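You operate a simulated robot arm through the tools that you are given. There is no shell and no other tool.

The job below is to be done with a simulated robot arm. You get a single attempt, and the scene is never put back.

JOB
Wipe up the crumbs by the bread bin and the soup and milk on the hob.
Fine: the hob is cold and stays off; the small and large pan supports are off and stay off; use the green sponge and put it back. What is to be rubbed or washed off counts as gone when no trace of it is left.

The check looks at the end state, three seconds after you hand in, the way a careful person would. Anything else that was tipped, shoved, dropped, spilled or broken makes it a failure.

ROBOT AND FRAMES
A 7-joint arm with a two-finger parallel gripper, fixed in place. Base frame: the origin is at the foot of the arm, x ahead of it, y to its left, z up; the work surface is at about z = 918. Units: mm, degrees, N and s.
Its first joint turns from -149.0 to 149.0 degrees. Payload 3.5 kg.
Tool frame: the origin (TCP) lies between the finger pads and is the grasp point; the fingertips stand 23 mm ahead of it; z points along the fingers, y is the line along which they close. The gripper opens to 94 mm. The fingers are 38 mm wide and 10 mm thick; the gripper's body (54 by 96 mm) begins 39 mm behind the TCP.
Orientation is that of the tool frame in the base frame, as [roll, pitch, yaw] about the fixed x, y, z axes, in that order (R = Rz(yaw) Ry(pitch) Rx(roll)). With the fingers straight down and closing along the base's y, the tool's x points along the base's -x, its y along +y and its z along -z.

CONTROLS
- The arm moves only by the tool move_arm. Its argument "steps" is a list of rows, each a list of 6 numbers: the shift along the tool's x, y, z in mm, then the turn, a rotation vector about the tool's x, y, z in degrees. In form: [[x, y, z, ax, ay, az], ...]. A call has 1 to 20 rows; each row is the pose to reach, as a shift and turn from the pose commanded when the call began, along the tool's axes at that moment. "fingers" is the closure in counts, from 0 (fully open) to 255 (shut), set as the call begins (left out, the last holds). Each row takes 0.2 s and may step no farther than 50 mm and 8.6 degrees from the row before; otherwise, or with a gripper value out of range, the whole call is refused. A pose out of reach is approached as far as the arm can. The call stops where the force on the tool passes 80 N (or 10 N more than at its start, if that is more) or the arm is blocked; 0.2 s more then pass. Each finger travels about 153 mm/s and halts on what it meets, pressing with about 39 N; the grip force reading is that of the motor and also rises with nothing between the fingers. The clock runs only during rows and for 0.2 s after the last one: add rows that repeat a pose to give the fingers time. It gives the time, the measured TCP pose, the force on the tool (base axes), the opening and the grip force at its end, in the units of the frame above (readings bear some noise), with the torque about the TCP (base axes, N m) and any sound that the robot's microphone picked up, and new pictures: "views" is both (left out), scene, wrist or none.
- Cameras (640 x 400 px; columns grow to the right, rows downward): "scene" is fixed at [390.9, 662.3, 1659.6]; the picture's right is [0.40, -0.92, 0.00], its down [-0.80, -0.35, -0.50] and it looks along [0.45, 0.20, -0.87] (base axes); focal length 333 px, centre (320, 200). "wrist" rides on the gripper at [86, 16, -75] in the tool frame; the picture's right is [-0.18, 0.98, 0.00], its down [-0.58, -0.11, -0.81] and it looks along [-0.79, -0.15, 0.59] (tool axes); focal length 243 px, centre (320, 200). There is no depth. A picture from a camera that has moved, and an enlarged one, comes with that camera's place and axes in the base frame and with its lens. The place of the scene camera against the robot may be out by one fixed shift of up to 25 mm in any direction.
- close_up(camera, box): a new picture of the part [left, top, right, bottom] of that camera's present view, enlarged. The clock stands still meanwhile.
- sign_off(): hands the job in; it is judged then, once.

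Nothing tells you positions but the pictures and the camera data. Unless the task says otherwise, let go and move clear before handing in.

The tools are called after "Request:" by a JSON object that holds its "fn" and its "kwargs". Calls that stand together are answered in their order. move_arm: Moves the arm, as the interface text tells. Its arguments: {"type":"object","properties":{"steps":{"type":"array"},"fingers":{"type":"number"},"views":{"type":"string","enum":["both","scene","wrist","none"]}},"required":["steps"]} The other tools are called the same way: close_up (camera, box) takes an enlarged picture of a part of a camera's view; sign_off () hands the job in.

At the start:

```text
time: 0.0
tool_pos: [751.9, 798.8, 1238.8]
tcp_rot: [-180.0, 0.0, 179.9]
wrist_force: [-0.6, 1.1, 0.5]
torque: [-0.01, 0.01, 0.0]
grip_width: 94.1
grasp_force: 0.1
```

scene: 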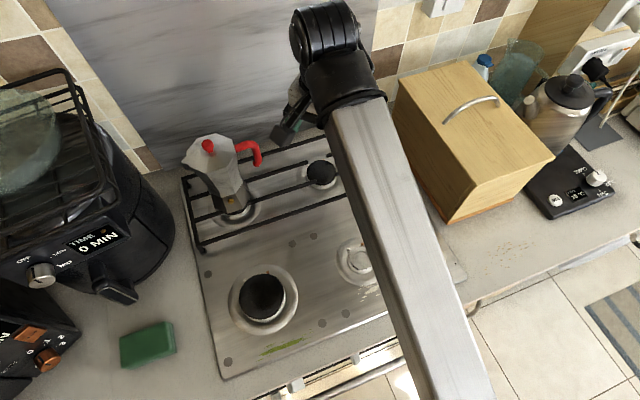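
wrist: 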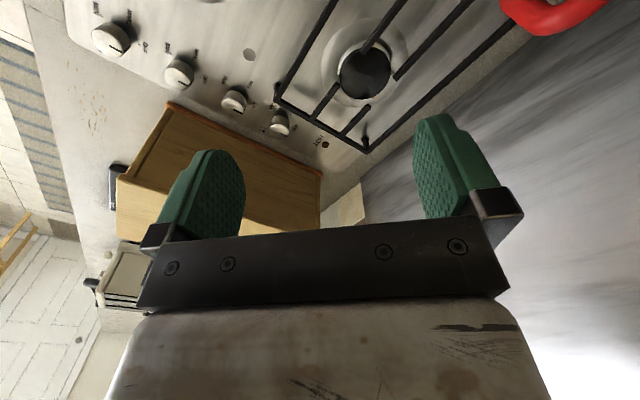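

I see the hob with a moka pot on it, the green sponge to the left of the hob, the wooden bread bin to the right with crumbs in front of it, and a green soup streak on the front of the hob. I'll look closer at each before moving.

Request:
{"fn": "close_up", "kwargs": {"camera": "scene", "box": [180, 220, 400, 390]}}

Request:
{"fn": "close_up", "kwargs": {"camera": "scene", "box": [400, 180, 600, 320]}}

Request:
{"fn": "close_up", "kwargs": {"camera": "scene", "box": [80, 260, 240, 400]}}

Request:
{"fn": "close_up", "kwargs": {"camera": "wrist", "box": [40, 0, 340, 200]}}

```text
2.35 times, centred on (290, 305) of scene
camera zoom: at [390.9, 662.3, 1659.6], right [0.4, -0.92, 0.0], down [-0.8, -0.35, -0.5], along [0.45, 0.2, -0.87], focal length 783 px, centre (391, -47)
```

zoom: 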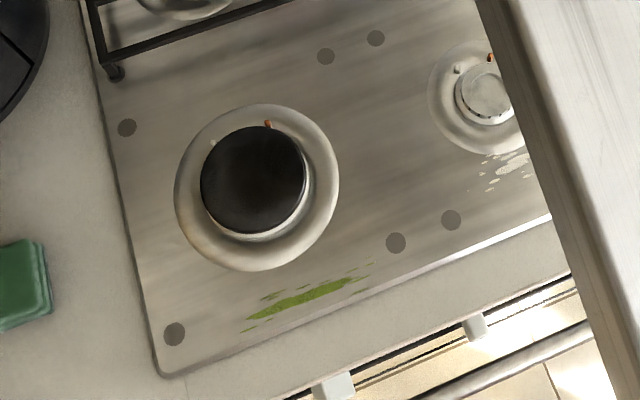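

```text
2.86 times, centred on (500, 250) of scene
camera zoom: at [390.9, 662.3, 1659.6], right [0.4, -0.92, 0.0], down [-0.8, -0.35, -0.5], along [0.45, 0.2, -0.87], focal length 951 px, centre (-194, 57)
```

zoom: 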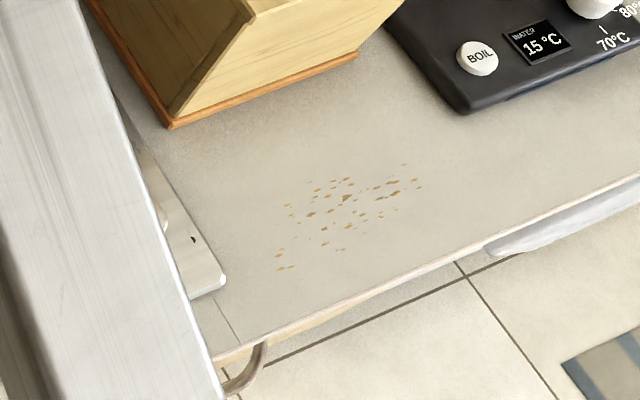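

```text
2.86 times, centred on (160, 330) of scene
camera zoom: at [390.9, 662.3, 1659.6], right [0.4, -0.92, 0.0], down [-0.8, -0.35, -0.5], along [0.45, 0.2, -0.87], focal length 951 px, centre (777, -171)
```

zoom: 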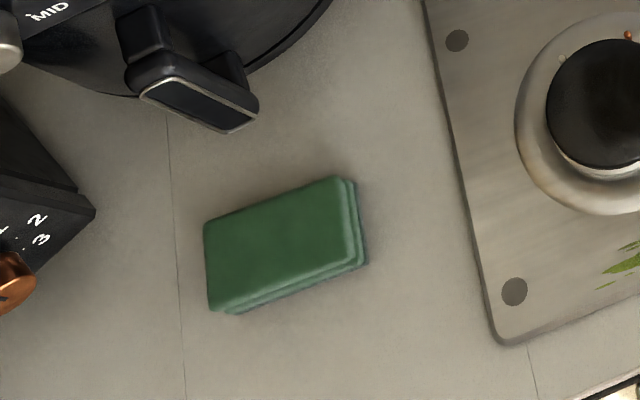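

```text
2.00 times, centred on (190, 100) of wrist
camera zoom: at [666.7, 816.0, 1313.8], right [0.18, 0.98, 0.0], down [0.58, -0.11, 0.81], along [0.79, -0.15, -0.59], focal length 485 px, centre (580, 400)
```

zoom: 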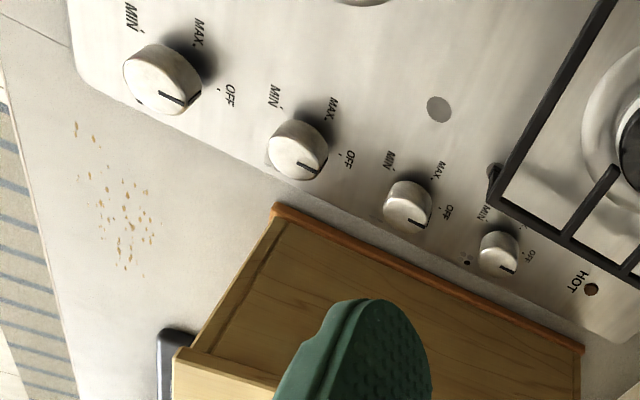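

The sponge lies left of the hob, at roughly (343, 998) once I correct for a small scene-camera offset. The crumbs are near (842, 361), the milk near (620, 631) and the soup near (448, 747). I'll carry the open gripper high toward the sponge, turning it in line with the sponge's short side, which also uncovers the hob in the scene view.

Request:
{"fn": "move_arm", "kwargs": {"steps": [[40, 18, 0, 0, 0, 4.8], [80, 36, 0, 0, 0, 9.6], [120, 54, 0, 0, 0, 14.4], [160, 72, 0, 0, 0, 19.2], [200, 90, 0, 0, 0, 24], [240, 108, 0, 0, 0, 28.8], [280, 126, 0, 0, 0, 33.6], [320, 144, 0, 0, 0, 38.4], [360, 162, 0, 0, 0, 43.2], [400, 180, 0, 0, 0, 48], [400, 180, 0, 0, 0, 48]], "fingers": 0, "views": "both"}}

```text
time: 2.4
tool_pos: [353.4, 979.0, 1241.3]
tcp_rot: [179.9, 0.0, 131.9]
wrist_force: [0.4, 0.1, 0.2]
torque: [-0.03, 0.03, 0.01]
grip_width: 94.1
grasp_force: 0.0
camera wrist: at [308.1, 1055.7, 1315.3], right [0.85, 0.52, 0.0], down [0.31, -0.51, 0.81], along [0.42, -0.69, -0.59], focal length 243 px, centre (320, 200)
```

scene: 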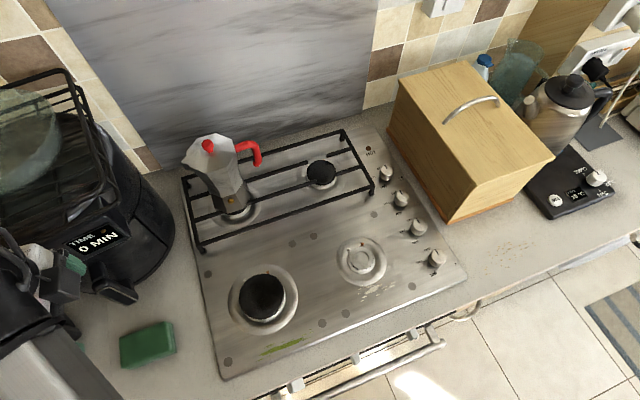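
wrist: 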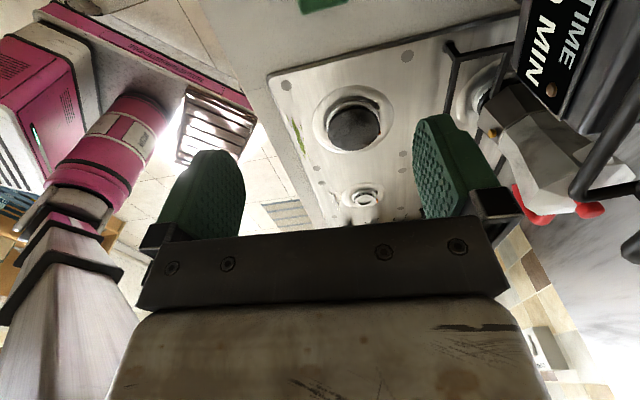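

The hob is now clear of the arm in the scene view: soup streak by the front edge, milk by the small front burner. I'll take close-ups from both cameras to calibrate positions.

Request:
{"fn": "close_up", "kwargs": {"camera": "scene", "box": [190, 220, 470, 395]}}

Request:
{"fn": "close_up", "kwargs": {"camera": "scene", "box": [310, 230, 410, 310]}}

Request:
{"fn": "close_up", "kwargs": {"camera": "wrist", "box": [240, 0, 480, 150]}}

Request:
{"fn": "close_up", "kwargs": {"camera": "scene", "box": [0, 200, 240, 400]}}

```text
2.29 times, centred on (330, 308) of scene
camera zoom: at [390.9, 662.3, 1659.6], right [0.4, -0.92, 0.0], down [-0.8, -0.35, -0.5], along [0.45, 0.2, -0.87], focal length 761 px, centre (297, -46)
```

zoom: 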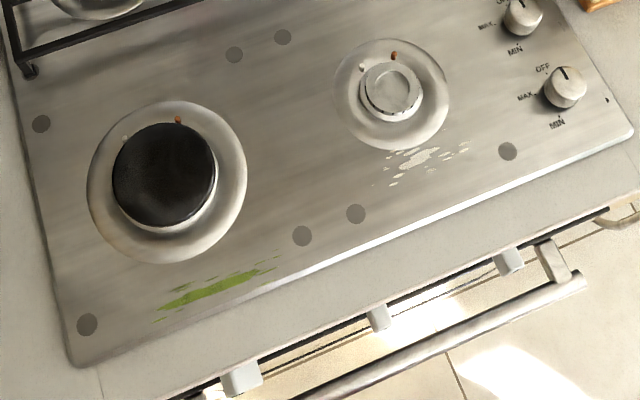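

```text
5.00 times, centred on (360, 270) of scene
camera zoom: at [390.9, 662.3, 1659.6], right [0.4, -0.92, 0.0], down [-0.8, -0.35, -0.5], along [0.45, 0.2, -0.87], focal length 1664 px, centre (120, -150)
```

zoom: 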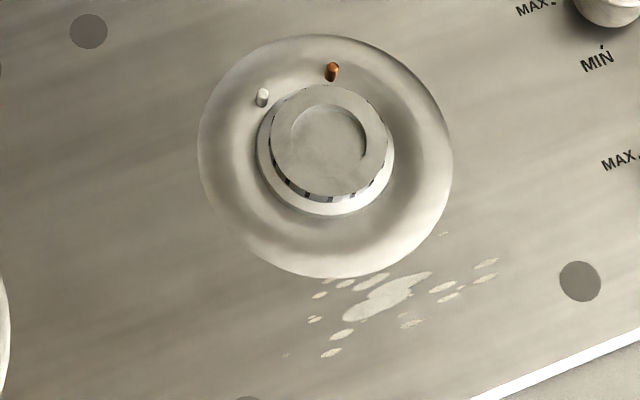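

```text
2.67 times, centred on (360, 75) of wrist
camera zoom: at [308.1, 1055.7, 1315.3], right [0.85, 0.52, 0.0], down [0.31, -0.51, 0.81], along [0.42, -0.69, -0.59], focal length 647 px, centre (213, 533)
```

zoom: 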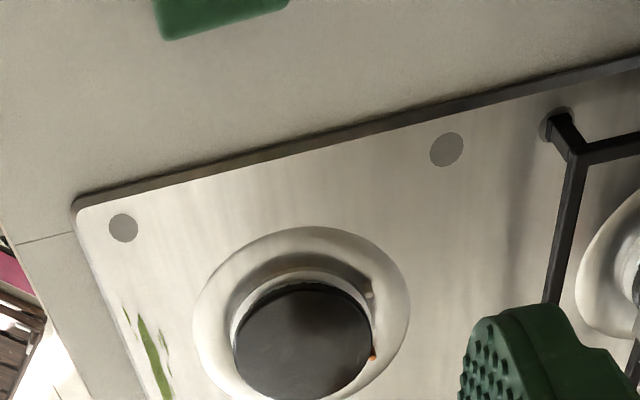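

```text
2.00 times, centred on (120, 300) of scene
camera zoom: at [390.9, 662.3, 1659.6], right [0.4, -0.92, 0.0], down [-0.8, -0.35, -0.5], along [0.45, 0.2, -0.87], focal length 666 px, centre (720, 0)
```

zoom: 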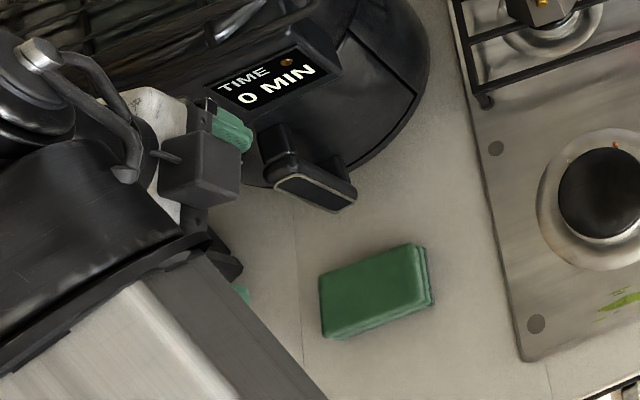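

The wrist and scene views agree if I take the scene camera as shifted by about (+10, -13, +20). That puts the sponge centre near (335, 1008), with its long side at about -48°. The air fryer handle is close to it, so I'll turn the wrist camera back to see both from another angle and judge the clearance.

Request:
{"fn": "move_arm", "kwargs": {"steps": [[9, -10, 0, 0, 0, -8], [18, -20, 0, 0, 0, -16], [27, -31, 0, 0, 0, -24], [36, -41, 0, 0, 0, -32], [46, -51, 0, 0, 0, -40], [55, -62, 0, 0, 0, -48], [55, -62, 0, 0, 0, -48]], "views": "both"}}

```text
time: 4.0
tool_pos: [269.0, 979.7, 1237.1]
tcp_rot: [179.8, 0.2, -179.9]
wrist_force: [0.7, 0.5, -0.2]
torque: [0.0, -0.01, 0.0]
grip_width: 93.8
grasp_force: 0.1
camera wrist: at [184.2, 996.1, 1312.6], right [0.18, 0.98, 0.0], down [0.58, -0.11, 0.81], along [0.79, -0.15, -0.59], focal length 243 px, centre (320, 200)
```

scene: 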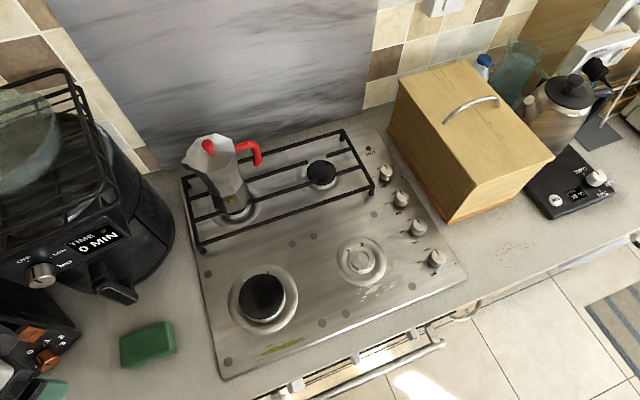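
wrist: 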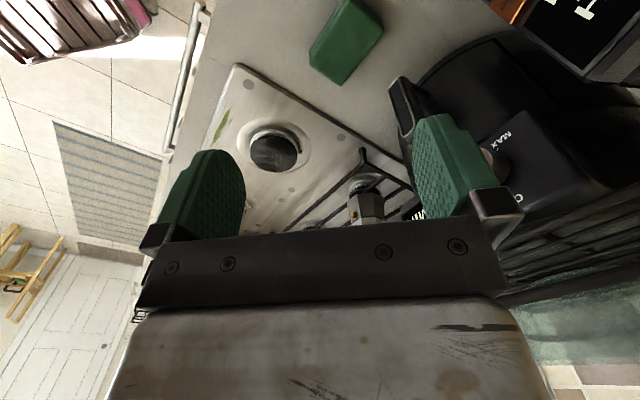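

Request:
{"fn": "close_up", "kwargs": {"camera": "wrist", "box": [280, 0, 480, 125]}}

Request:
{"fn": "close_up", "kwargs": {"camera": "scene", "box": [0, 230, 200, 400]}}

```text
3.20 times, centred on (380, 62) of wrist
camera zoom: at [184.2, 996.1, 1312.6], right [0.18, 0.98, 0.0], down [0.58, -0.11, 0.81], along [0.79, -0.15, -0.59], focal length 776 px, centre (128, 640)
```

zoom: 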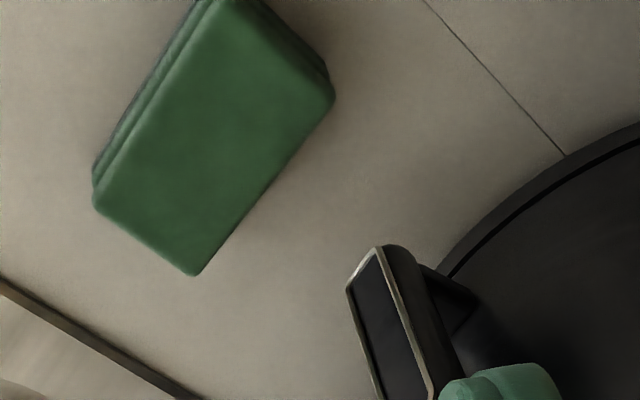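

```text
2.35 times, centred on (100, 315) of scene
camera zoom: at [390.9, 662.3, 1659.6], right [0.4, -0.92, 0.0], down [-0.8, -0.35, -0.5], along [0.45, 0.2, -0.87], focal length 783 px, centre (838, -71)
```

zoom: 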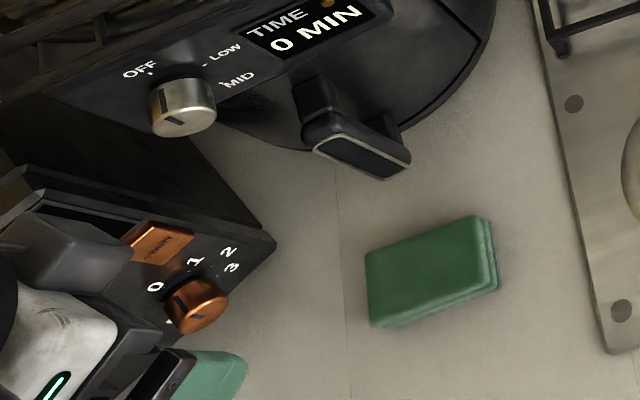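

Request:
{"fn": "close_up", "kwargs": {"camera": "wrist", "box": [470, 0, 640, 106]}}

Request:
{"fn": "close_up", "kwargs": {"camera": "wrist", "box": [295, 0, 395, 62]}}

Request:
{"fn": "close_up", "kwargs": {"camera": "scene", "box": [90, 300, 190, 380]}}

```text
3.76 times, centred on (555, 53) of wrist
camera zoom: at [184.2, 996.1, 1312.6], right [0.18, 0.98, 0.0], down [0.58, -0.11, 0.81], along [0.79, -0.15, -0.59], focal length 913 px, centre (-565, 753)
```

zoom: 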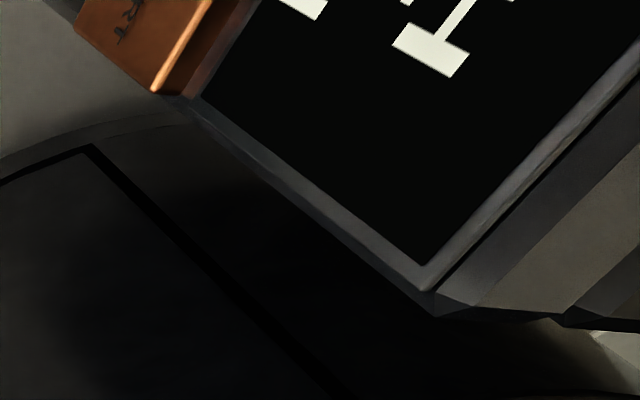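

```text
6.40 times, centred on (345, 31) of wrist
camera zoom: at [184.2, 996.1, 1312.6], right [0.18, 0.98, 0.0], down [0.58, -0.11, 0.81], along [0.79, -0.15, -0.59], focal length 1553 px, centre (160, 1282)
```

zoom: 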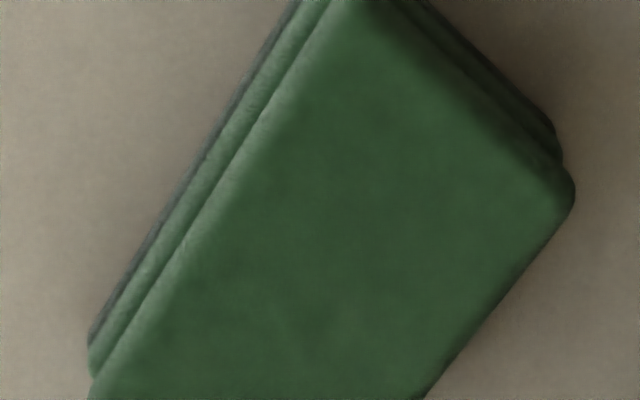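

```text
5.00 times, centred on (140, 340) of scene
camera zoom: at [390.9, 662.3, 1659.6], right [0.4, -0.92, 0.0], down [-0.8, -0.35, -0.5], along [0.45, 0.2, -0.87], focal length 1664 px, centre (1220, -500)
```

zoom: 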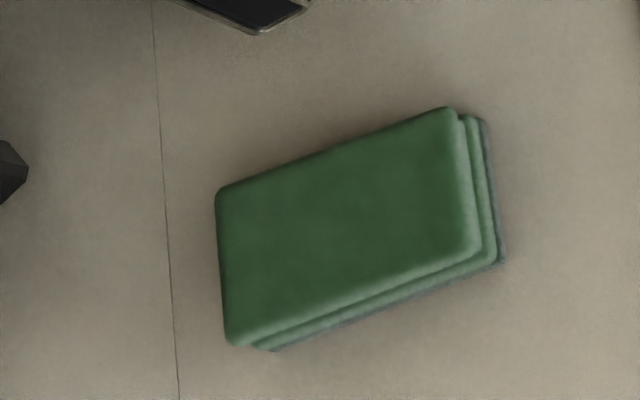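

The sponge's centre works out at about (331, 1003), roughly 92 by 60 mm, lying at 135°, with its top at about z = 948. The fryer handle stands upright near (388, 1067), clear of the gripper by some 25 mm. I'll line up over the sponge with the tool straight down and come part of the way down, to test the reach.

Request:
{"fn": "move_arm", "kwargs": {"steps": [[-10, 4, 23, 0, 0, 7.5], [-21, 8, 46, 0, 0, 15], [-31, 12, 69, 0, 0, 22.5], [-41, 16, 91, 0, 0, 30], [-52, 20, 114, 0, 0, 37.5], [-62, 23.3, 137, 0, 0, 45], [-62, 23.3, 137, 0, 0, 45]], "fingers": 22, "views": "both"}}

```text
time: 5.6
tool_pos: [331.9, 999.9, 1102.6]
tcp_rot: [-179.9, 0.0, 134.9]
wrist_force: [0.0, 0.4, -0.2]
torque: [-0.03, 0.01, 0.01]
grip_width: 85.7
grasp_force: 0.1
camera wrist: at [283.2, 1073.5, 1176.8], right [0.83, 0.56, 0.0], down [0.33, -0.49, 0.81], along [0.45, -0.67, -0.59], focal length 243 px, centre (320, 200)
```

scene: 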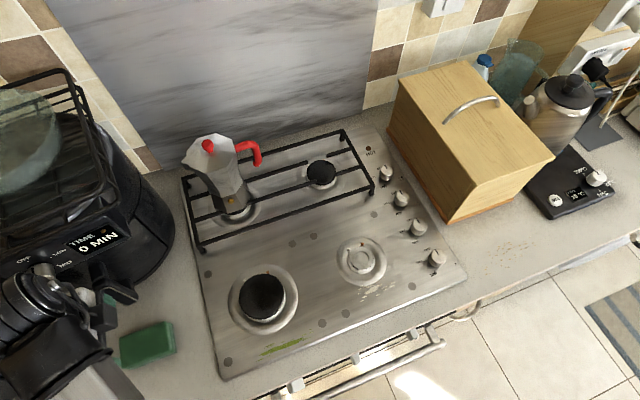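
wrist: 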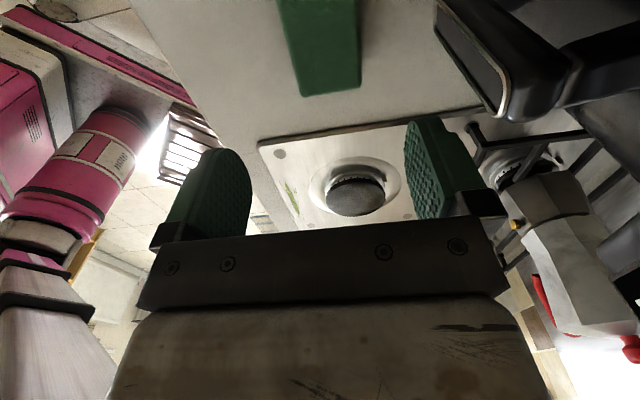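

The TCP reached (332, 1000, 1103) with the tool straight down, and it is lined up on the sponge to within a few millimetres. I'll descend further and keep checking the reach.

Request:
{"fn": "move_arm", "kwargs": {"steps": [[0, 1, 25, 0, 0, 0], [0, 2, 50, 0, 0, 0], [1, 2, 75, 0, 0, 0], [1, 2, 100, 0, 0, 0], [1, 2, 100, 0, 0, 0]], "fingers": 22, "views": "both"}}

```text
time: 6.8
tool_pos: [332.8, 1005.1, 1001.4]
tcp_rot: [180.0, 0.0, 135.0]
wrist_force: [0.1, -0.6, -0.1]
torque: [-0.01, 0.01, -0.01]
grip_width: 85.9
grasp_force: 0.0
camera wrist: at [283.5, 1078.0, 1076.3], right [0.83, 0.56, 0.0], down [0.33, -0.49, 0.81], along [0.46, -0.67, -0.59], focal length 243 px, centre (320, 200)
```

scene: 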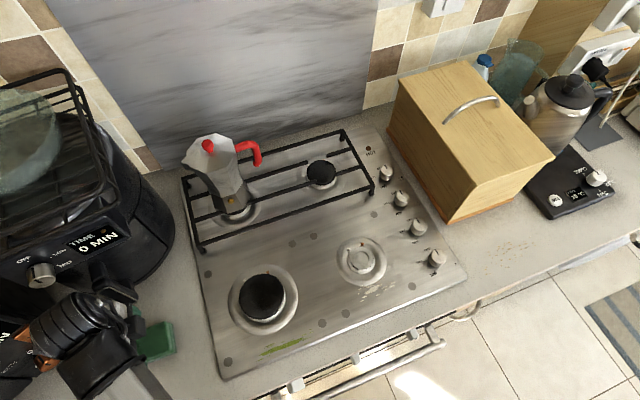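
wrist: 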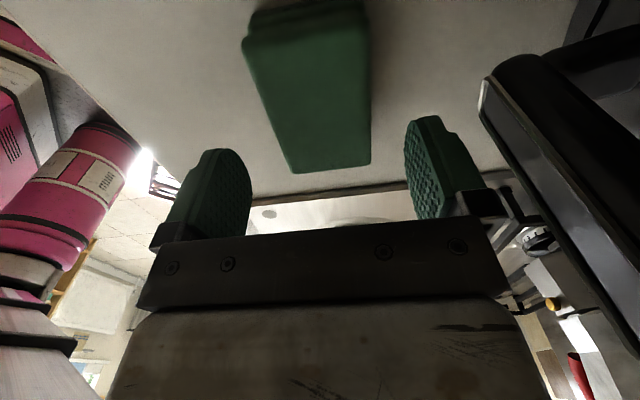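

Reach is fine at z = 1001 and the sponge sits centred between the fingers. I'll go on down so the fingertips stop about 12 mm above the counter.

Request:
{"fn": "move_arm", "kwargs": {"steps": [[0, 1, 12, 0, 0, 0], [0, 1, 24, 0, 0, 0], [0, 1, 36, 0, 0, 0], [0, 1, 47, 0, 0, 0], [0, 1, 47, 0, 0, 0]], "fingers": 22, "views": "both"}}

```text
time: 8.0
tool_pos: [333.5, 1004.5, 955.4]
tcp_rot: [180.0, -0.1, 135.1]
wrist_force: [-0.5, 0.3, 0.8]
torque: [0.03, -0.01, 0.01]
grip_width: 86.2
grasp_force: 0.0
camera wrist: at [284.0, 1078.7, 1030.0], right [0.83, 0.56, 0.0], down [0.33, -0.49, 0.81], along [0.46, -0.67, -0.59], focal length 243 px, centre (320, 200)
```

scene: 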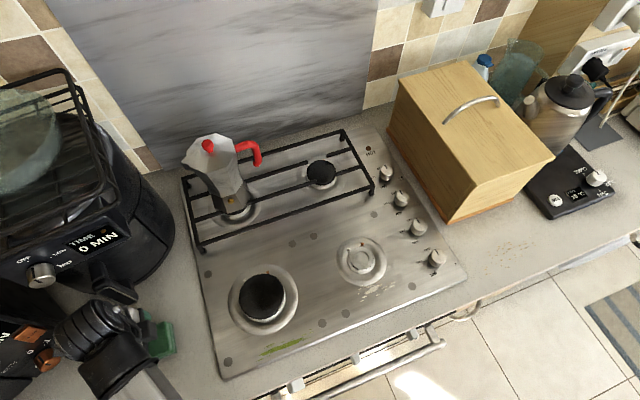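
wrist: 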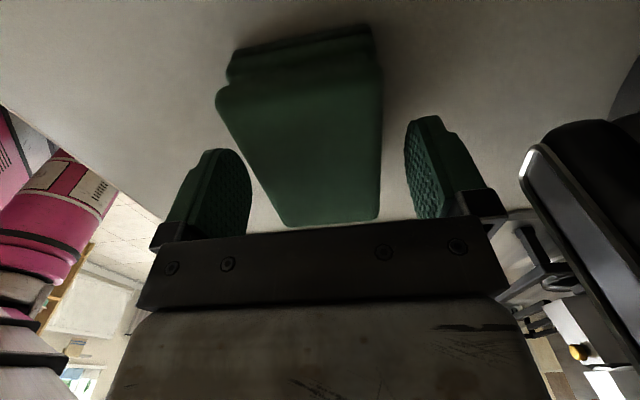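

The fingers straddle the sponge with the handle clear to one side. I'll go 4 mm lower and close on it.

Request:
{"fn": "move_arm", "kwargs": {"steps": [[0, 1, 2, 0, 0, 0], [0, 1, 4, 0, 0, 0], [0, 1, 4, 0, 0, 0]], "fingers": 22, "views": "none"}}

Request:
{"fn": "move_arm", "kwargs": {"steps": [[0, 0, 0, 0, 0, 0], [0, 0, 0, 0, 0, 0], [0, 0, 0, 0, 0, 0]], "fingers": 140, "views": "both"}}

```text
time: 8.8
tool_pos: [333.6, 1005.8, 951.4]
tcp_rot: [-180.0, 0.0, 134.9]
wrist_force: [0.0, -0.7, 0.4]
torque: [-0.04, 0.01, -0.03]
grip_width: 85.9
grasp_force: 0.0
```

```text
time: 9.6
tool_pos: [333.2, 1005.8, 952.0]
tcp_rot: [-180.0, 0.0, 135.0]
wrist_force: [0.2, -0.7, -0.3]
torque: [-0.01, 0.01, -0.01]
grip_width: 60.9
grasp_force: 38.9
camera wrist: at [285.1, 1078.9, 1026.0], right [0.83, 0.56, 0.0], down [0.33, -0.49, 0.81], along [0.46, -0.67, -0.59], focal length 243 px, centre (320, 200)
```

scene: 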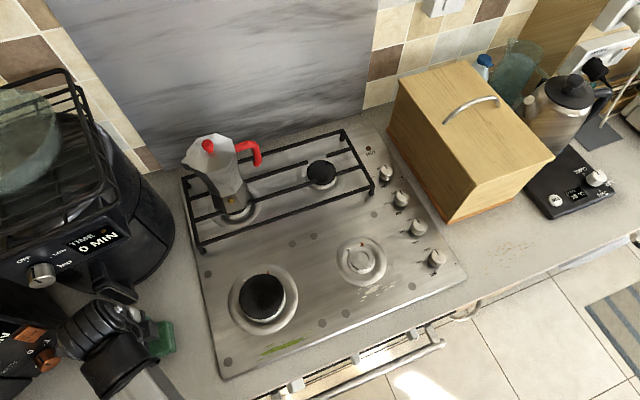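
wrist: 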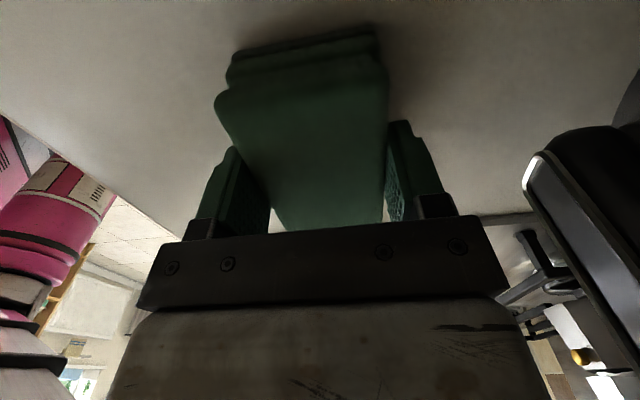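

The fingers stopped on the sponge at 61 mm with 39 N of grip. This pose, TCP (333.3, 1005.8, 952) at yaw 135, is where the sponge goes back. I'll lift it straight up and check the hold.

Request:
{"fn": "move_arm", "kwargs": {"steps": [[0, 0, -15, 0, 0, 0], [0, 0, -40, 0, 0, 0], [0, 0, -70, 0, 0, 0], [0, 0, -110, 0, 0, 0], [0, 0, -110, 0, 0, 0]], "views": "both"}}

```text
time: 10.8
tool_pos: [332.5, 1005.3, 1061.9]
tcp_rot: [-180.0, 0.0, 135.0]
wrist_force: [-0.4, -0.2, 0.0]
torque: [0.01, 0.01, -0.02]
grip_width: 61.0
grasp_force: 39.5
camera wrist: at [284.6, 1078.6, 1136.1], right [0.83, 0.56, 0.0], down [0.33, -0.49, 0.81], along [0.46, -0.67, -0.59], focal length 243 px, centre (320, 200)
```

scene: 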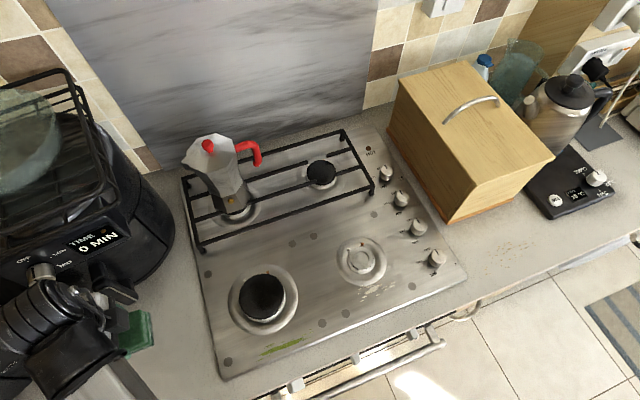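
wrist: 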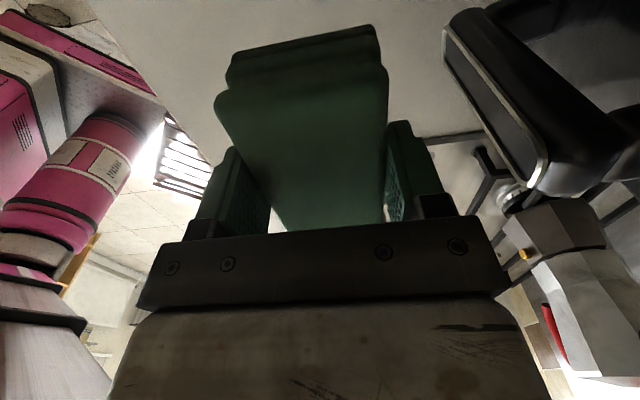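

The sponge is held flat and steady. I'll carry it over the hob, about 100 mm above everything low, to the crumbs by the bread bin.

Request:
{"fn": "move_arm", "kwargs": {"steps": [[-30, -5, 0, 0, 0, 0], [-75, -11, 0, 0, 0, 0], [-120, -17, 0, 0, 0, 0], [-165, -23, 0, 0, 0, 0], [-210, -29, 0, 0, 0, 0], [-255, -35, 0, 0, 0, 0], [-300, -41, 0, 0, 0, 0], [-345, -47, 0, 0, 0, 0], [-390, -53, 0, 0, 0, 0], [-435, -59, 0, 0, 0, 0], [-480, -65, 0, 0, 0, 0], [-525, -71, 0, 0, 0, 0], [-570, -77, 0, 0, 0, 0], [-615, -83, 0, 0, 0, 0], [-660, -89, 0, 0, 0, 0], [-705, -95, 0, 0, 0, 0], [-750, -99, 0, 0, 0, 0], [-790, -99, 0, 0, 0, 0], [-815, -99, 0, 0, 0, 0], [-815, -99, 0, 0, 0, 0]], "views": "both"}}

```text
time: 15.0
tool_pos: [837.9, 357.9, 1063.9]
tcp_rot: [180.0, 0.0, 134.9]
wrist_force: [0.2, 0.5, -0.3]
torque: [0.0, 0.0, 0.0]
grip_width: 61.2
grasp_force: 39.1
camera wrist: at [788.9, 431.6, 1138.0], right [0.83, 0.56, 0.0], down [0.33, -0.49, 0.81], along [0.46, -0.67, -0.59], focal length 243 px, centre (320, 200)
```

scene: 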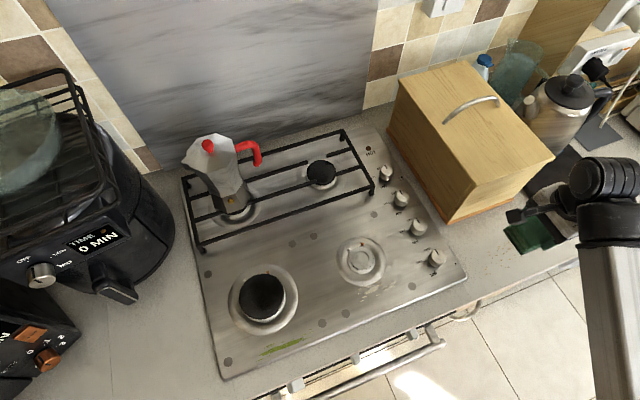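
wrist: 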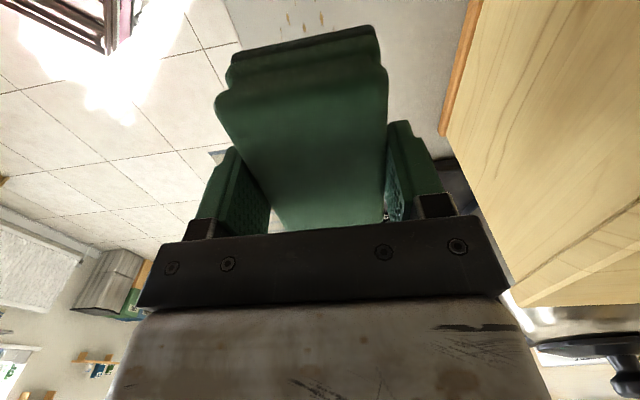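

I'm above the crumbs at about (838, 358), with the bread bin's front some 60 mm clear of the gripper. I'll lower the sponge gently until it touches the counter.

Request:
{"fn": "move_arm", "kwargs": {"steps": [[0, 0, 40, 0, 0, 0], [0, 0, 75, 0, 0, 0], [0, 0, 98, 0, 0, 0], [0, 0, 106, 0, 0, 0], [0, 0, 106, 0, 0, 0]], "views": "both"}}

```text
time: 16.2
tool_pos: [840.3, 357.6, 956.3]
tcp_rot: [-180.0, 0.0, 135.0]
wrist_force: [0.7, -0.6, -1.1]
torque: [-0.01, 0.05, -0.02]
grip_width: 60.7
grasp_force: 38.6
camera wrist: at [790.7, 431.1, 1030.0], right [0.83, 0.56, 0.0], down [0.33, -0.49, 0.81], along [0.46, -0.67, -0.59], focal length 243 px, centre (320, 200)
```

scene: 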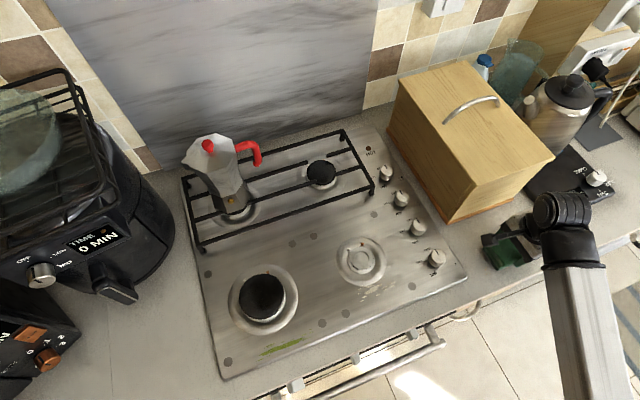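
wrist: 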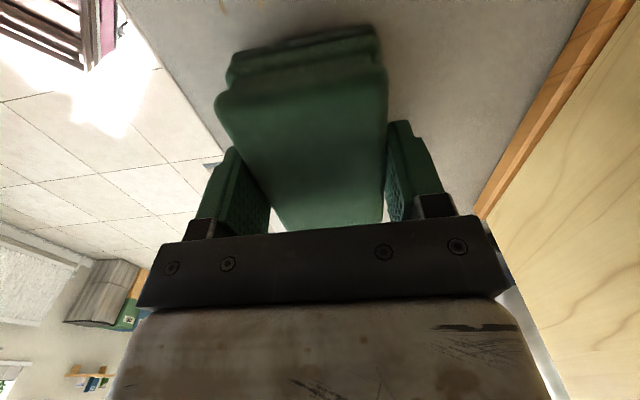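

Request:
{"fn": "move_arm", "kwargs": {"steps": [[0, 0, 1.5, 0, 0, 0], [0, 0, 3, 0, 0, 0], [0, 0, 4.5, 0, 0, 0], [0, 0, 4.5, 0, 0, 0]], "views": "none"}}

```text
time: 17.2
tool_pos: [839.5, 358.0, 951.8]
tcp_rot: [180.0, 0.0, 134.9]
wrist_force: [0.0, -0.3, 4.3]
torque: [-0.04, 0.01, -0.04]
grip_width: 60.8
grasp_force: 38.3
```

The sponge is touching the counter at TCP z of about 952 with 4 N. I'll press slightly more and see how the force grows.

Request:
{"fn": "move_arm", "kwargs": {"steps": [[0, 0, 0.7, 0, 0, 0], [0, 0, 1.3, 0, 0, 0], [0, 0, 1.3, 0, 0, 0]], "views": "none"}}

```text
time: 18.0
tool_pos: [839.3, 359.1, 950.4]
tcp_rot: [179.9, 0.1, 135.1]
wrist_force: [2.0, -2.3, 31.9]
torque: [-0.07, 0.15, 0.0]
grip_width: 60.9
grasp_force: 38.7
```

Pressing 1.3 mm deeper gave 32 N, so the contact is stiff at about 20 N per mm. I'll ease off to around 12 N and rub back and forth across the whole crumb patch.

Request:
{"fn": "move_arm", "kwargs": {"steps": [[0, 0, -0.9, 0, 0, 0], [-20, -6, -0.9, 0, 0, 0], [-40, -12, -0.9, 0, 0, 0], [-62, -12, -0.9, 0, 0, 0], [-40, -12, -0.9, 0, 0, 0], [-20, -12, -0.9, 0, 0, 0], [0, -12, -0.9, 0, 0, 0], [20, -12, -0.9, 0, 0, 0], [40, -12, -0.9, 0, 0, 0], [55, -12, -0.9, 0, 0, 0], [55, 0, -0.9, 0, 0, 0], [55, 13, -0.9, 0, 0, 0], [40, 13, -0.9, 0, 0, 0], [20, 13, -0.9, 0, 0, 0], [0, 13, -0.9, 0, 0, 0], [-20, 13, -0.9, 0, 0, 0], [-40, 13, -0.9, 0, 0, 0], [-62, 13, -0.9, 0, 0, 0], [-62, 0, -0.9, 0, 0, 0], [-40, 0, -0.9, 0, 0, 0]], "views": "both"}}

```text
time: 22.2
tool_pos: [868.3, 328.8, 949.9]
tcp_rot: [-180.0, 0.1, 134.8]
wrist_force: [6.1, -5.3, 17.1]
torque: [-0.05, -0.04, 0.06]
grip_width: 61.0
grasp_force: 39.4
camera wrist: at [819.7, 402.1, 1025.2], right [0.83, 0.56, 0.0], down [0.33, -0.49, 0.81], along [0.46, -0.67, -0.59], focal length 243 px, centre (320, 200)
```

scene: 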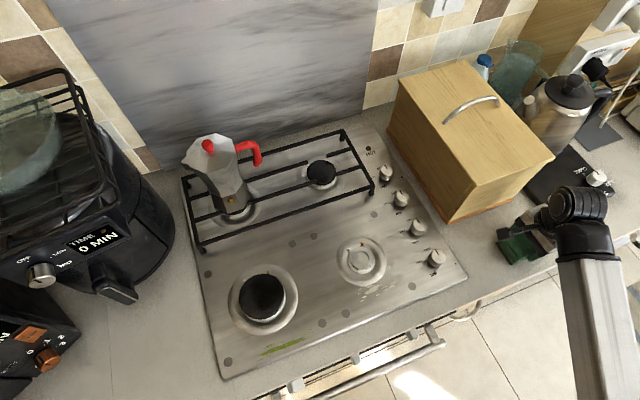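
wrist: 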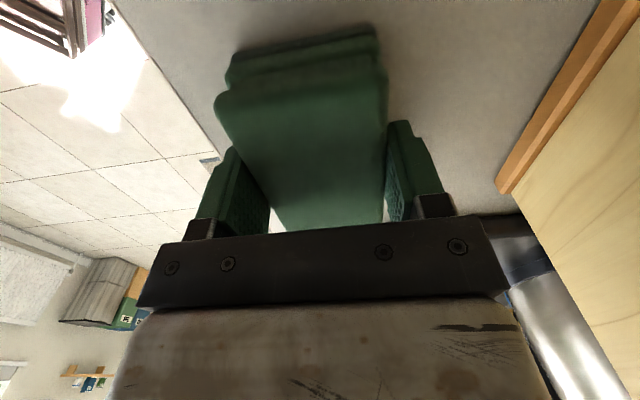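

Request:
{"fn": "close_up", "kwargs": {"camera": "scene", "box": [440, 190, 600, 300]}}

Request:
{"fn": "close_up", "kwargs": {"camera": "wrist", "box": [180, 0, 480, 190]}}

```text
3.64 times, centred on (520, 245) of scene
camera zoom: at [390.9, 662.3, 1659.6], right [0.4, -0.92, 0.0], down [-0.8, -0.35, -0.5], along [0.45, 0.2, -0.87], focal length 1210 px, centre (-407, 36)
```

zoom: 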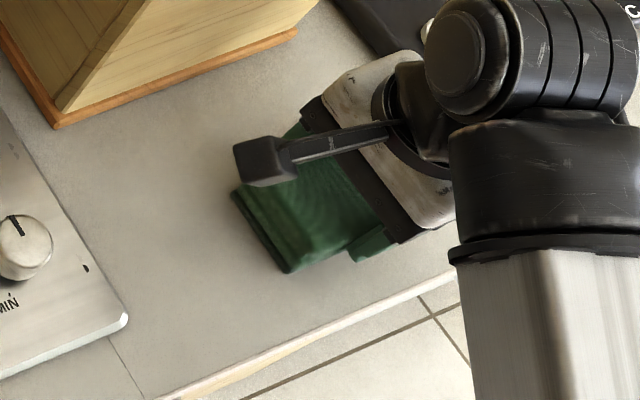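

```text
2.11 times, centred on (330, 95) of wrist
camera zoom: at [819.7, 402.1, 1025.2], right [0.83, 0.56, 0.0], down [0.33, -0.49, 0.81], along [0.46, -0.67, -0.59], focal length 511 px, centre (299, 421)
```

zoom: 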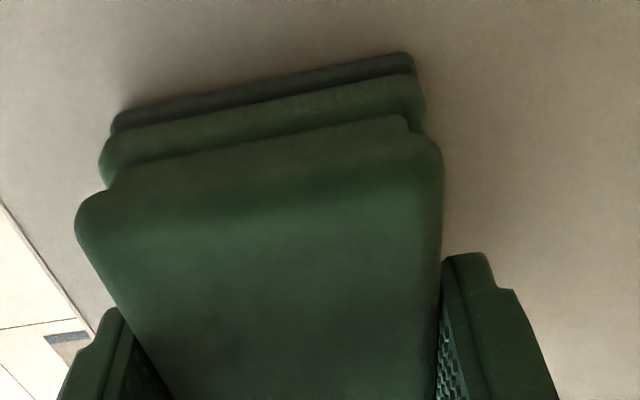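

The crumbs left of the sponge are gone. I'll make a second, slightly wider pass to be sure of the part hidden under the arm, then lift to look.

Request:
{"fn": "move_arm", "kwargs": {"steps": [[-15, 8, 0, 0, 0, 0], [-30, 18, 0, 0, 0, 0], [-10, 18, 0, 0, 0, 0], [10, 18, 0, 0, 0, 0], [30, 18, 0, 0, 0, 0], [50, 18, 0, 0, 0, 0], [70, 18, 0, 0, 0, 0], [85, 10, 0, 0, 0, 0], [70, 0, 0, 0, 0, 0], [45, 0, 0, 0, 0, 0], [20, 0, 0, 0, 0, 0], [-5, 0, 0, 0, 0, 0], [-30, 0, 0, 0, 0, 0], [-30, -16, 0, 0, 0, 0], [-5, -16, 0, 0, 0, 0], [20, -16, 0, 0, 0, 0], [45, -16, 0, 0, 0, 0], [70, -16, 0, 0, 0, 0], [85, -10, 0, 0, 0, 0], [85, 0, 0, 0, 0, 0]], "views": "none"}}

Request:
{"fn": "move_arm", "kwargs": {"steps": [[0, 0, -10, 0, 0, 0], [0, 0, -40, 0, 0, 0], [0, 0, -80, 0, 0, 0], [40, 0, -100, 0, 0, 0], [85, 5, -105, 0, 0, 0], [130, 10, -105, 0, 0, 0], [175, 15, -105, 0, 0, 0], [220, 20, -105, 0, 0, 0], [265, 20, -105, 0, 0, 0], [265, 20, -105, 0, 0, 0]], "views": "both"}}

```text
time: 26.4
tool_pos: [808.2, 389.5, 950.4]
tcp_rot: [180.0, 0.0, 135.0]
wrist_force: [-1.7, -0.5, 6.0]
torque: [-0.03, 0.06, 0.04]
grip_width: 60.9
grasp_force: 38.7
```

```text
time: 28.6
tool_pos: [632.4, 593.3, 1055.1]
tcp_rot: [180.0, -0.1, 135.0]
wrist_force: [0.7, -0.5, -0.2]
torque: [-0.01, -0.01, 0.02]
grip_width: 60.8
grasp_force: 39.1
camera wrist: at [585.1, 666.4, 1129.3], right [0.83, 0.56, 0.0], down [0.33, -0.49, 0.81], along [0.46, -0.67, -0.59], focal length 243 px, centre (320, 200)
```

scene: 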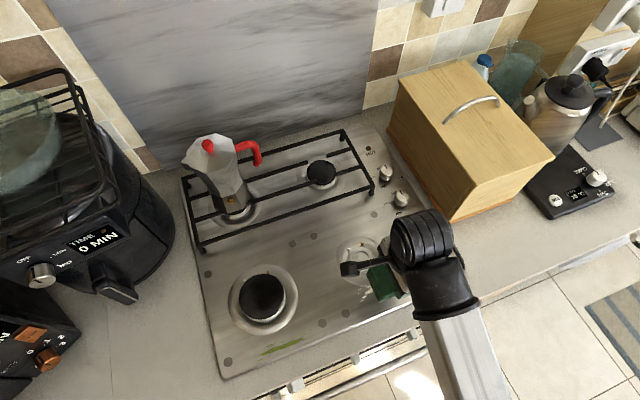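
wrist: 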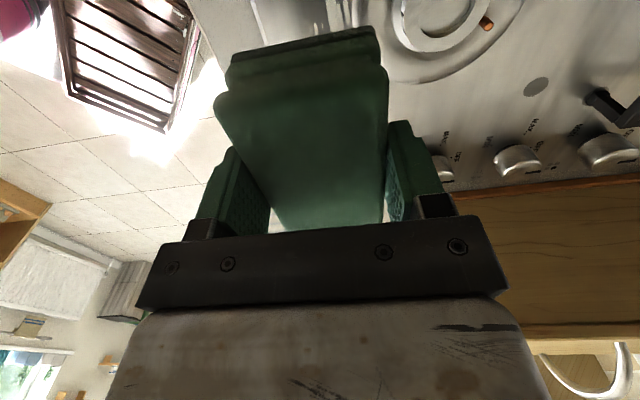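

Request:
{"fn": "close_up", "kwargs": {"camera": "scene", "box": [450, 190, 590, 290]}}

Request:
{"fn": "close_up", "kwargs": {"camera": "scene", "box": [320, 230, 440, 320]}}

Request:
{"fn": "close_up", "kwargs": {"camera": "wrist", "box": [230, 0, 550, 200]}}

```text
4.00 times, centred on (520, 240) of scene
camera zoom: at [390.9, 662.3, 1659.6], right [0.4, -0.92, 0.0], down [-0.8, -0.35, -0.5], along [0.45, 0.2, -0.87], focal length 1331 px, centre (-480, 40)
```

zoom: 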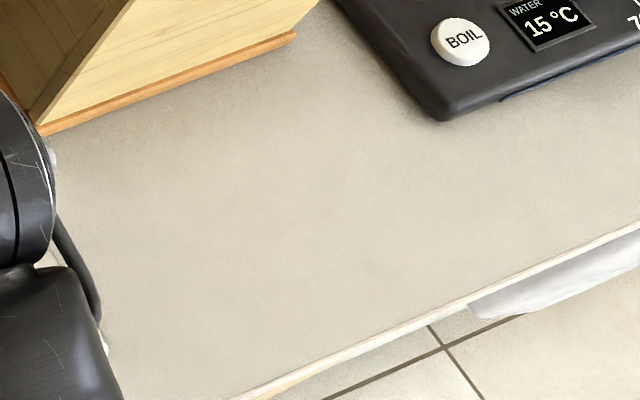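

```text
4.44 times, centred on (380, 275) of scene
camera zoom: at [390.9, 662.3, 1659.6], right [0.4, -0.92, 0.0], down [-0.8, -0.35, -0.5], along [0.45, 0.2, -0.87], focal length 1479 px, centre (53, -133)
```

zoom: 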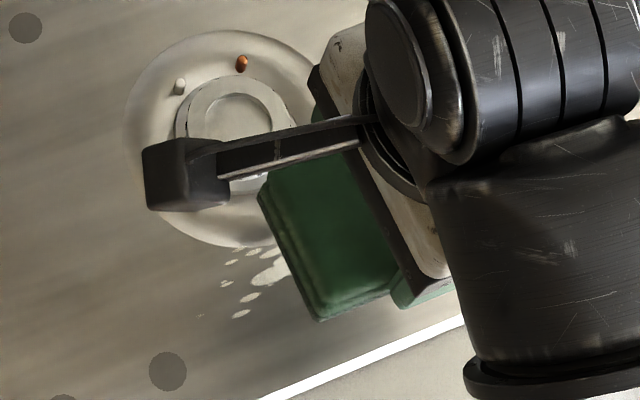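

```text
2.00 times, centred on (390, 100) of wrist
camera zoom: at [585.1, 666.4, 1129.3], right [0.83, 0.56, 0.0], down [0.33, -0.49, 0.81], along [0.46, -0.67, -0.59], focal length 485 px, centre (180, 400)
```

zoom: 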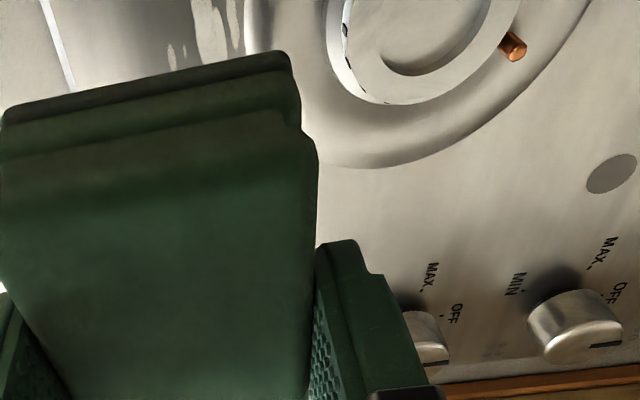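

The crumbs are completely gone. Next is the milk, which lies just in front of the small burner's ring. The gripper is almost over it now, so I'll lower the sponge in front of the ring and feel for the hob.

Request:
{"fn": "move_arm", "kwargs": {"steps": [[5, -4, 35, 0, 0, 0], [10, -4, 65, 0, 0, 0], [12, -4, 82, 0, 0, 0], [12, -4, 92, 0, 0, 0], [12, -4, 94, 0, 0, 0], [12, -4, 94, 0, 0, 0]], "views": "both"}}

```text
time: 30.0
tool_pos: [623.1, 598.7, 960.6]
tcp_rot: [180.0, 0.0, 135.0]
wrist_force: [-0.8, -0.1, 0.0]
torque: [0.02, 0.04, -0.02]
grip_width: 60.8
grasp_force: 39.6
camera wrist: at [574.2, 671.2, 1035.4], right [0.83, 0.56, 0.0], down [0.33, -0.49, 0.81], along [0.46, -0.67, -0.59], focal length 243 px, centre (320, 200)
```

scene: 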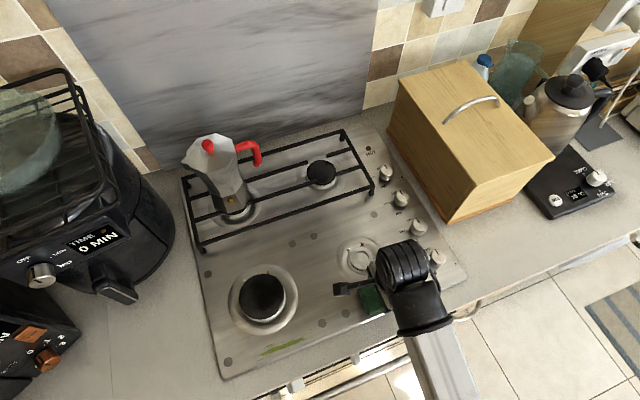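
wrist: 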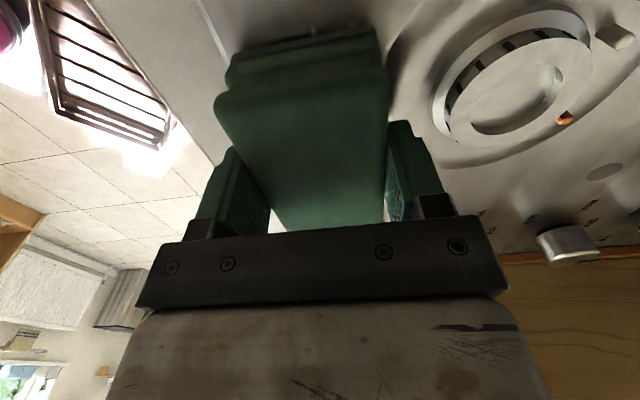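

Request:
{"fn": "move_arm", "kwargs": {"steps": [[0, 0, 1.5, 0, 0, 0], [0, 0, 3, 0, 0, 0], [0, 0, 3, 0, 0, 0]], "views": "none"}}

```text
time: 30.8
tool_pos: [623.6, 598.1, 957.8]
tcp_rot: [179.8, 0.0, 135.1]
wrist_force: [1.1, 0.6, 14.7]
torque: [-0.04, 0.06, 0.03]
grip_width: 61.0
grasp_force: 38.9
```

The sponge touches the hob at TCP z of about 957.5 with 15 N. I'll rub the milk along the front of the ring without running onto it.

Request:
{"fn": "move_arm", "kwargs": {"steps": [[10, 0, 0, 0, 0, 0], [20, 0, 0, 0, 0, 0], [34, 0, 0, 0, 0, 0], [20, 0, 0, 0, 0, 0], [5, 0, 0, 0, 0, 0], [-10, 0, 0, 0, 0, 0], [-24, 0, 0, 0, 0, 0], [-10, -7, 0, 0, 0, 0], [5, -7, 0, 0, 0, 0], [20, -7, 0, 0, 0, 0], [34, -7, 0, 0, 0, 0], [20, 0, 0, 0, 0, 0], [5, 2, 0, 0, 0, 0], [-10, 2, 0, 0, 0, 0], [-24, 2, 0, 0, 0, 0], [-10, 2, 0, 0, 0, 0], [5, 2, 0, 0, 0, 0], [20, 2, 0, 0, 0, 0], [34, 2, 0, 0, 0, 0], [30, 0, 0, 0, 0, 0]], "views": "both"}}

```text
time: 35.0
tool_pos: [602.9, 618.9, 957.4]
tcp_rot: [179.9, 0.0, 134.9]
wrist_force: [0.2, 3.1, 8.2]
torque: [0.03, -0.01, -0.02]
grip_width: 61.0
grasp_force: 38.9
camera wrist: at [553.6, 692.8, 1033.1], right [0.83, 0.56, 0.0], down [0.33, -0.49, 0.81], along [0.46, -0.66, -0.59], focal length 243 px, centre (320, 200)
```

scene: 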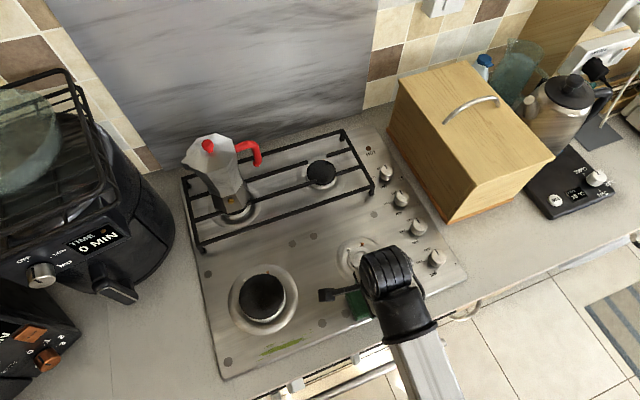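
wrist: 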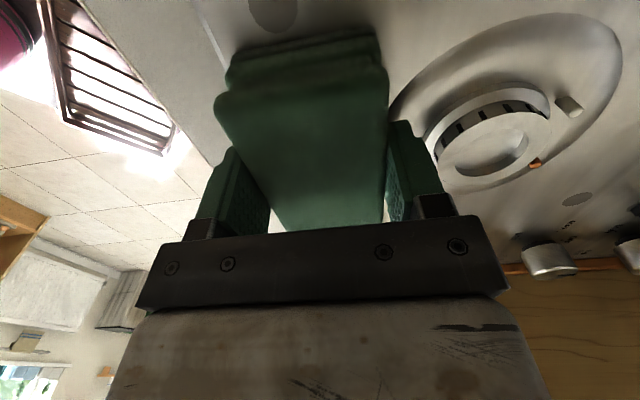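

I'll lift and move toward the soup, so that the milk area comes into view.

Request:
{"fn": "move_arm", "kwargs": {"steps": [[0, 0, -10, 0, 0, 0], [0, 0, -40, 0, 0, 0], [20, 0, -70, 0, 0, 0], [65, -5, -80, 0, 0, 0], [110, -10, -80, 0, 0, 0], [155, -15, -80, 0, 0, 0], [200, -18, -80, 0, 0, 0], [200, -18, -80, 0, 0, 0]], "views": "both"}}

Request:
{"fn": "close_up", "kwargs": {"camera": "scene", "box": [320, 230, 440, 310]}}

Request:
{"fn": "close_up", "kwargs": {"camera": "wrist", "box": [200, 0, 520, 200]}}

```text
time: 36.8
tool_pos: [448.2, 747.8, 1038.3]
tcp_rot: [-180.0, 0.0, 135.0]
wrist_force: [-0.9, 1.3, 0.3]
torque: [0.01, -0.04, -0.02]
grip_width: 61.2
grasp_force: 38.7
camera wrist: at [398.6, 820.3, 1113.9], right [0.83, 0.56, 0.0], down [0.33, -0.49, 0.81], along [0.46, -0.67, -0.59], focal length 243 px, centre (320, 200)
```

scene: 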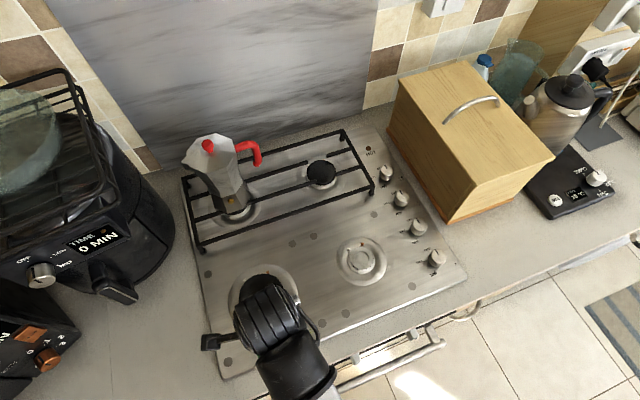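
wrist: 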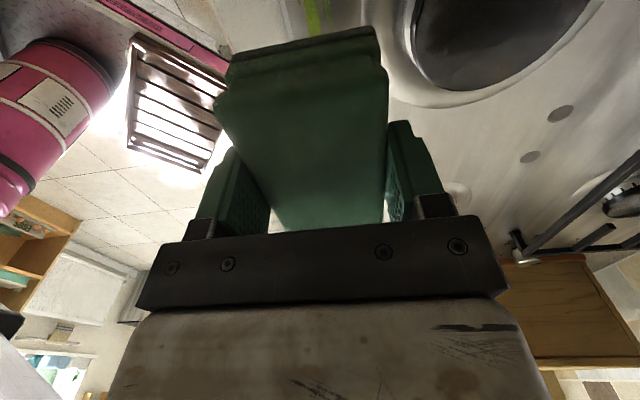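

```text
5.00 times, centred on (380, 270) of scene
camera zoom: at [390.9, 662.3, 1659.6], right [0.4, -0.92, 0.0], down [-0.8, -0.35, -0.5], along [0.45, 0.2, -0.87], focal length 1664 px, centre (20, -150)
```

zoom: 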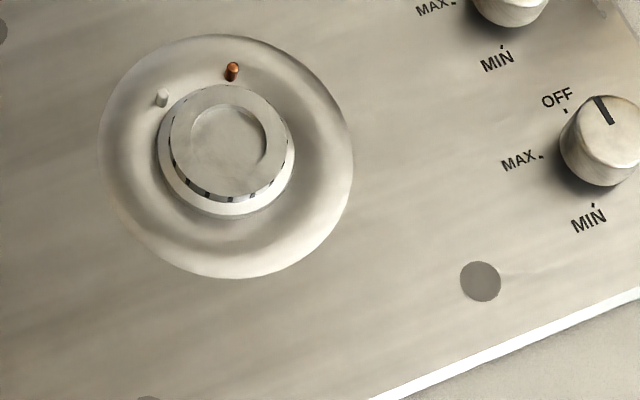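

```text
2.00 times, centred on (360, 100) of wrist
camera zoom: at [398.6, 820.3, 1113.9], right [0.83, 0.56, 0.0], down [0.33, -0.49, 0.81], along [0.46, -0.67, -0.59], focal length 485 px, centre (240, 400)
```

zoom: 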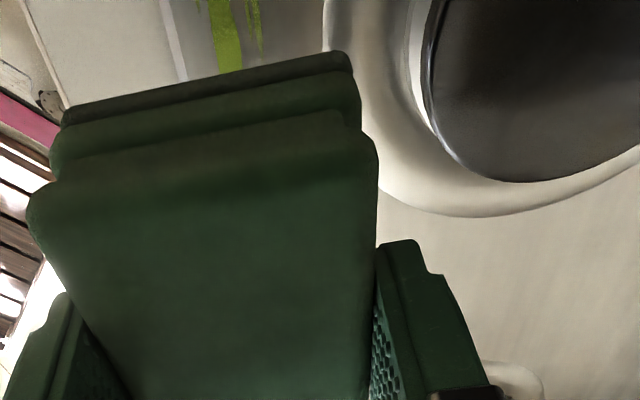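

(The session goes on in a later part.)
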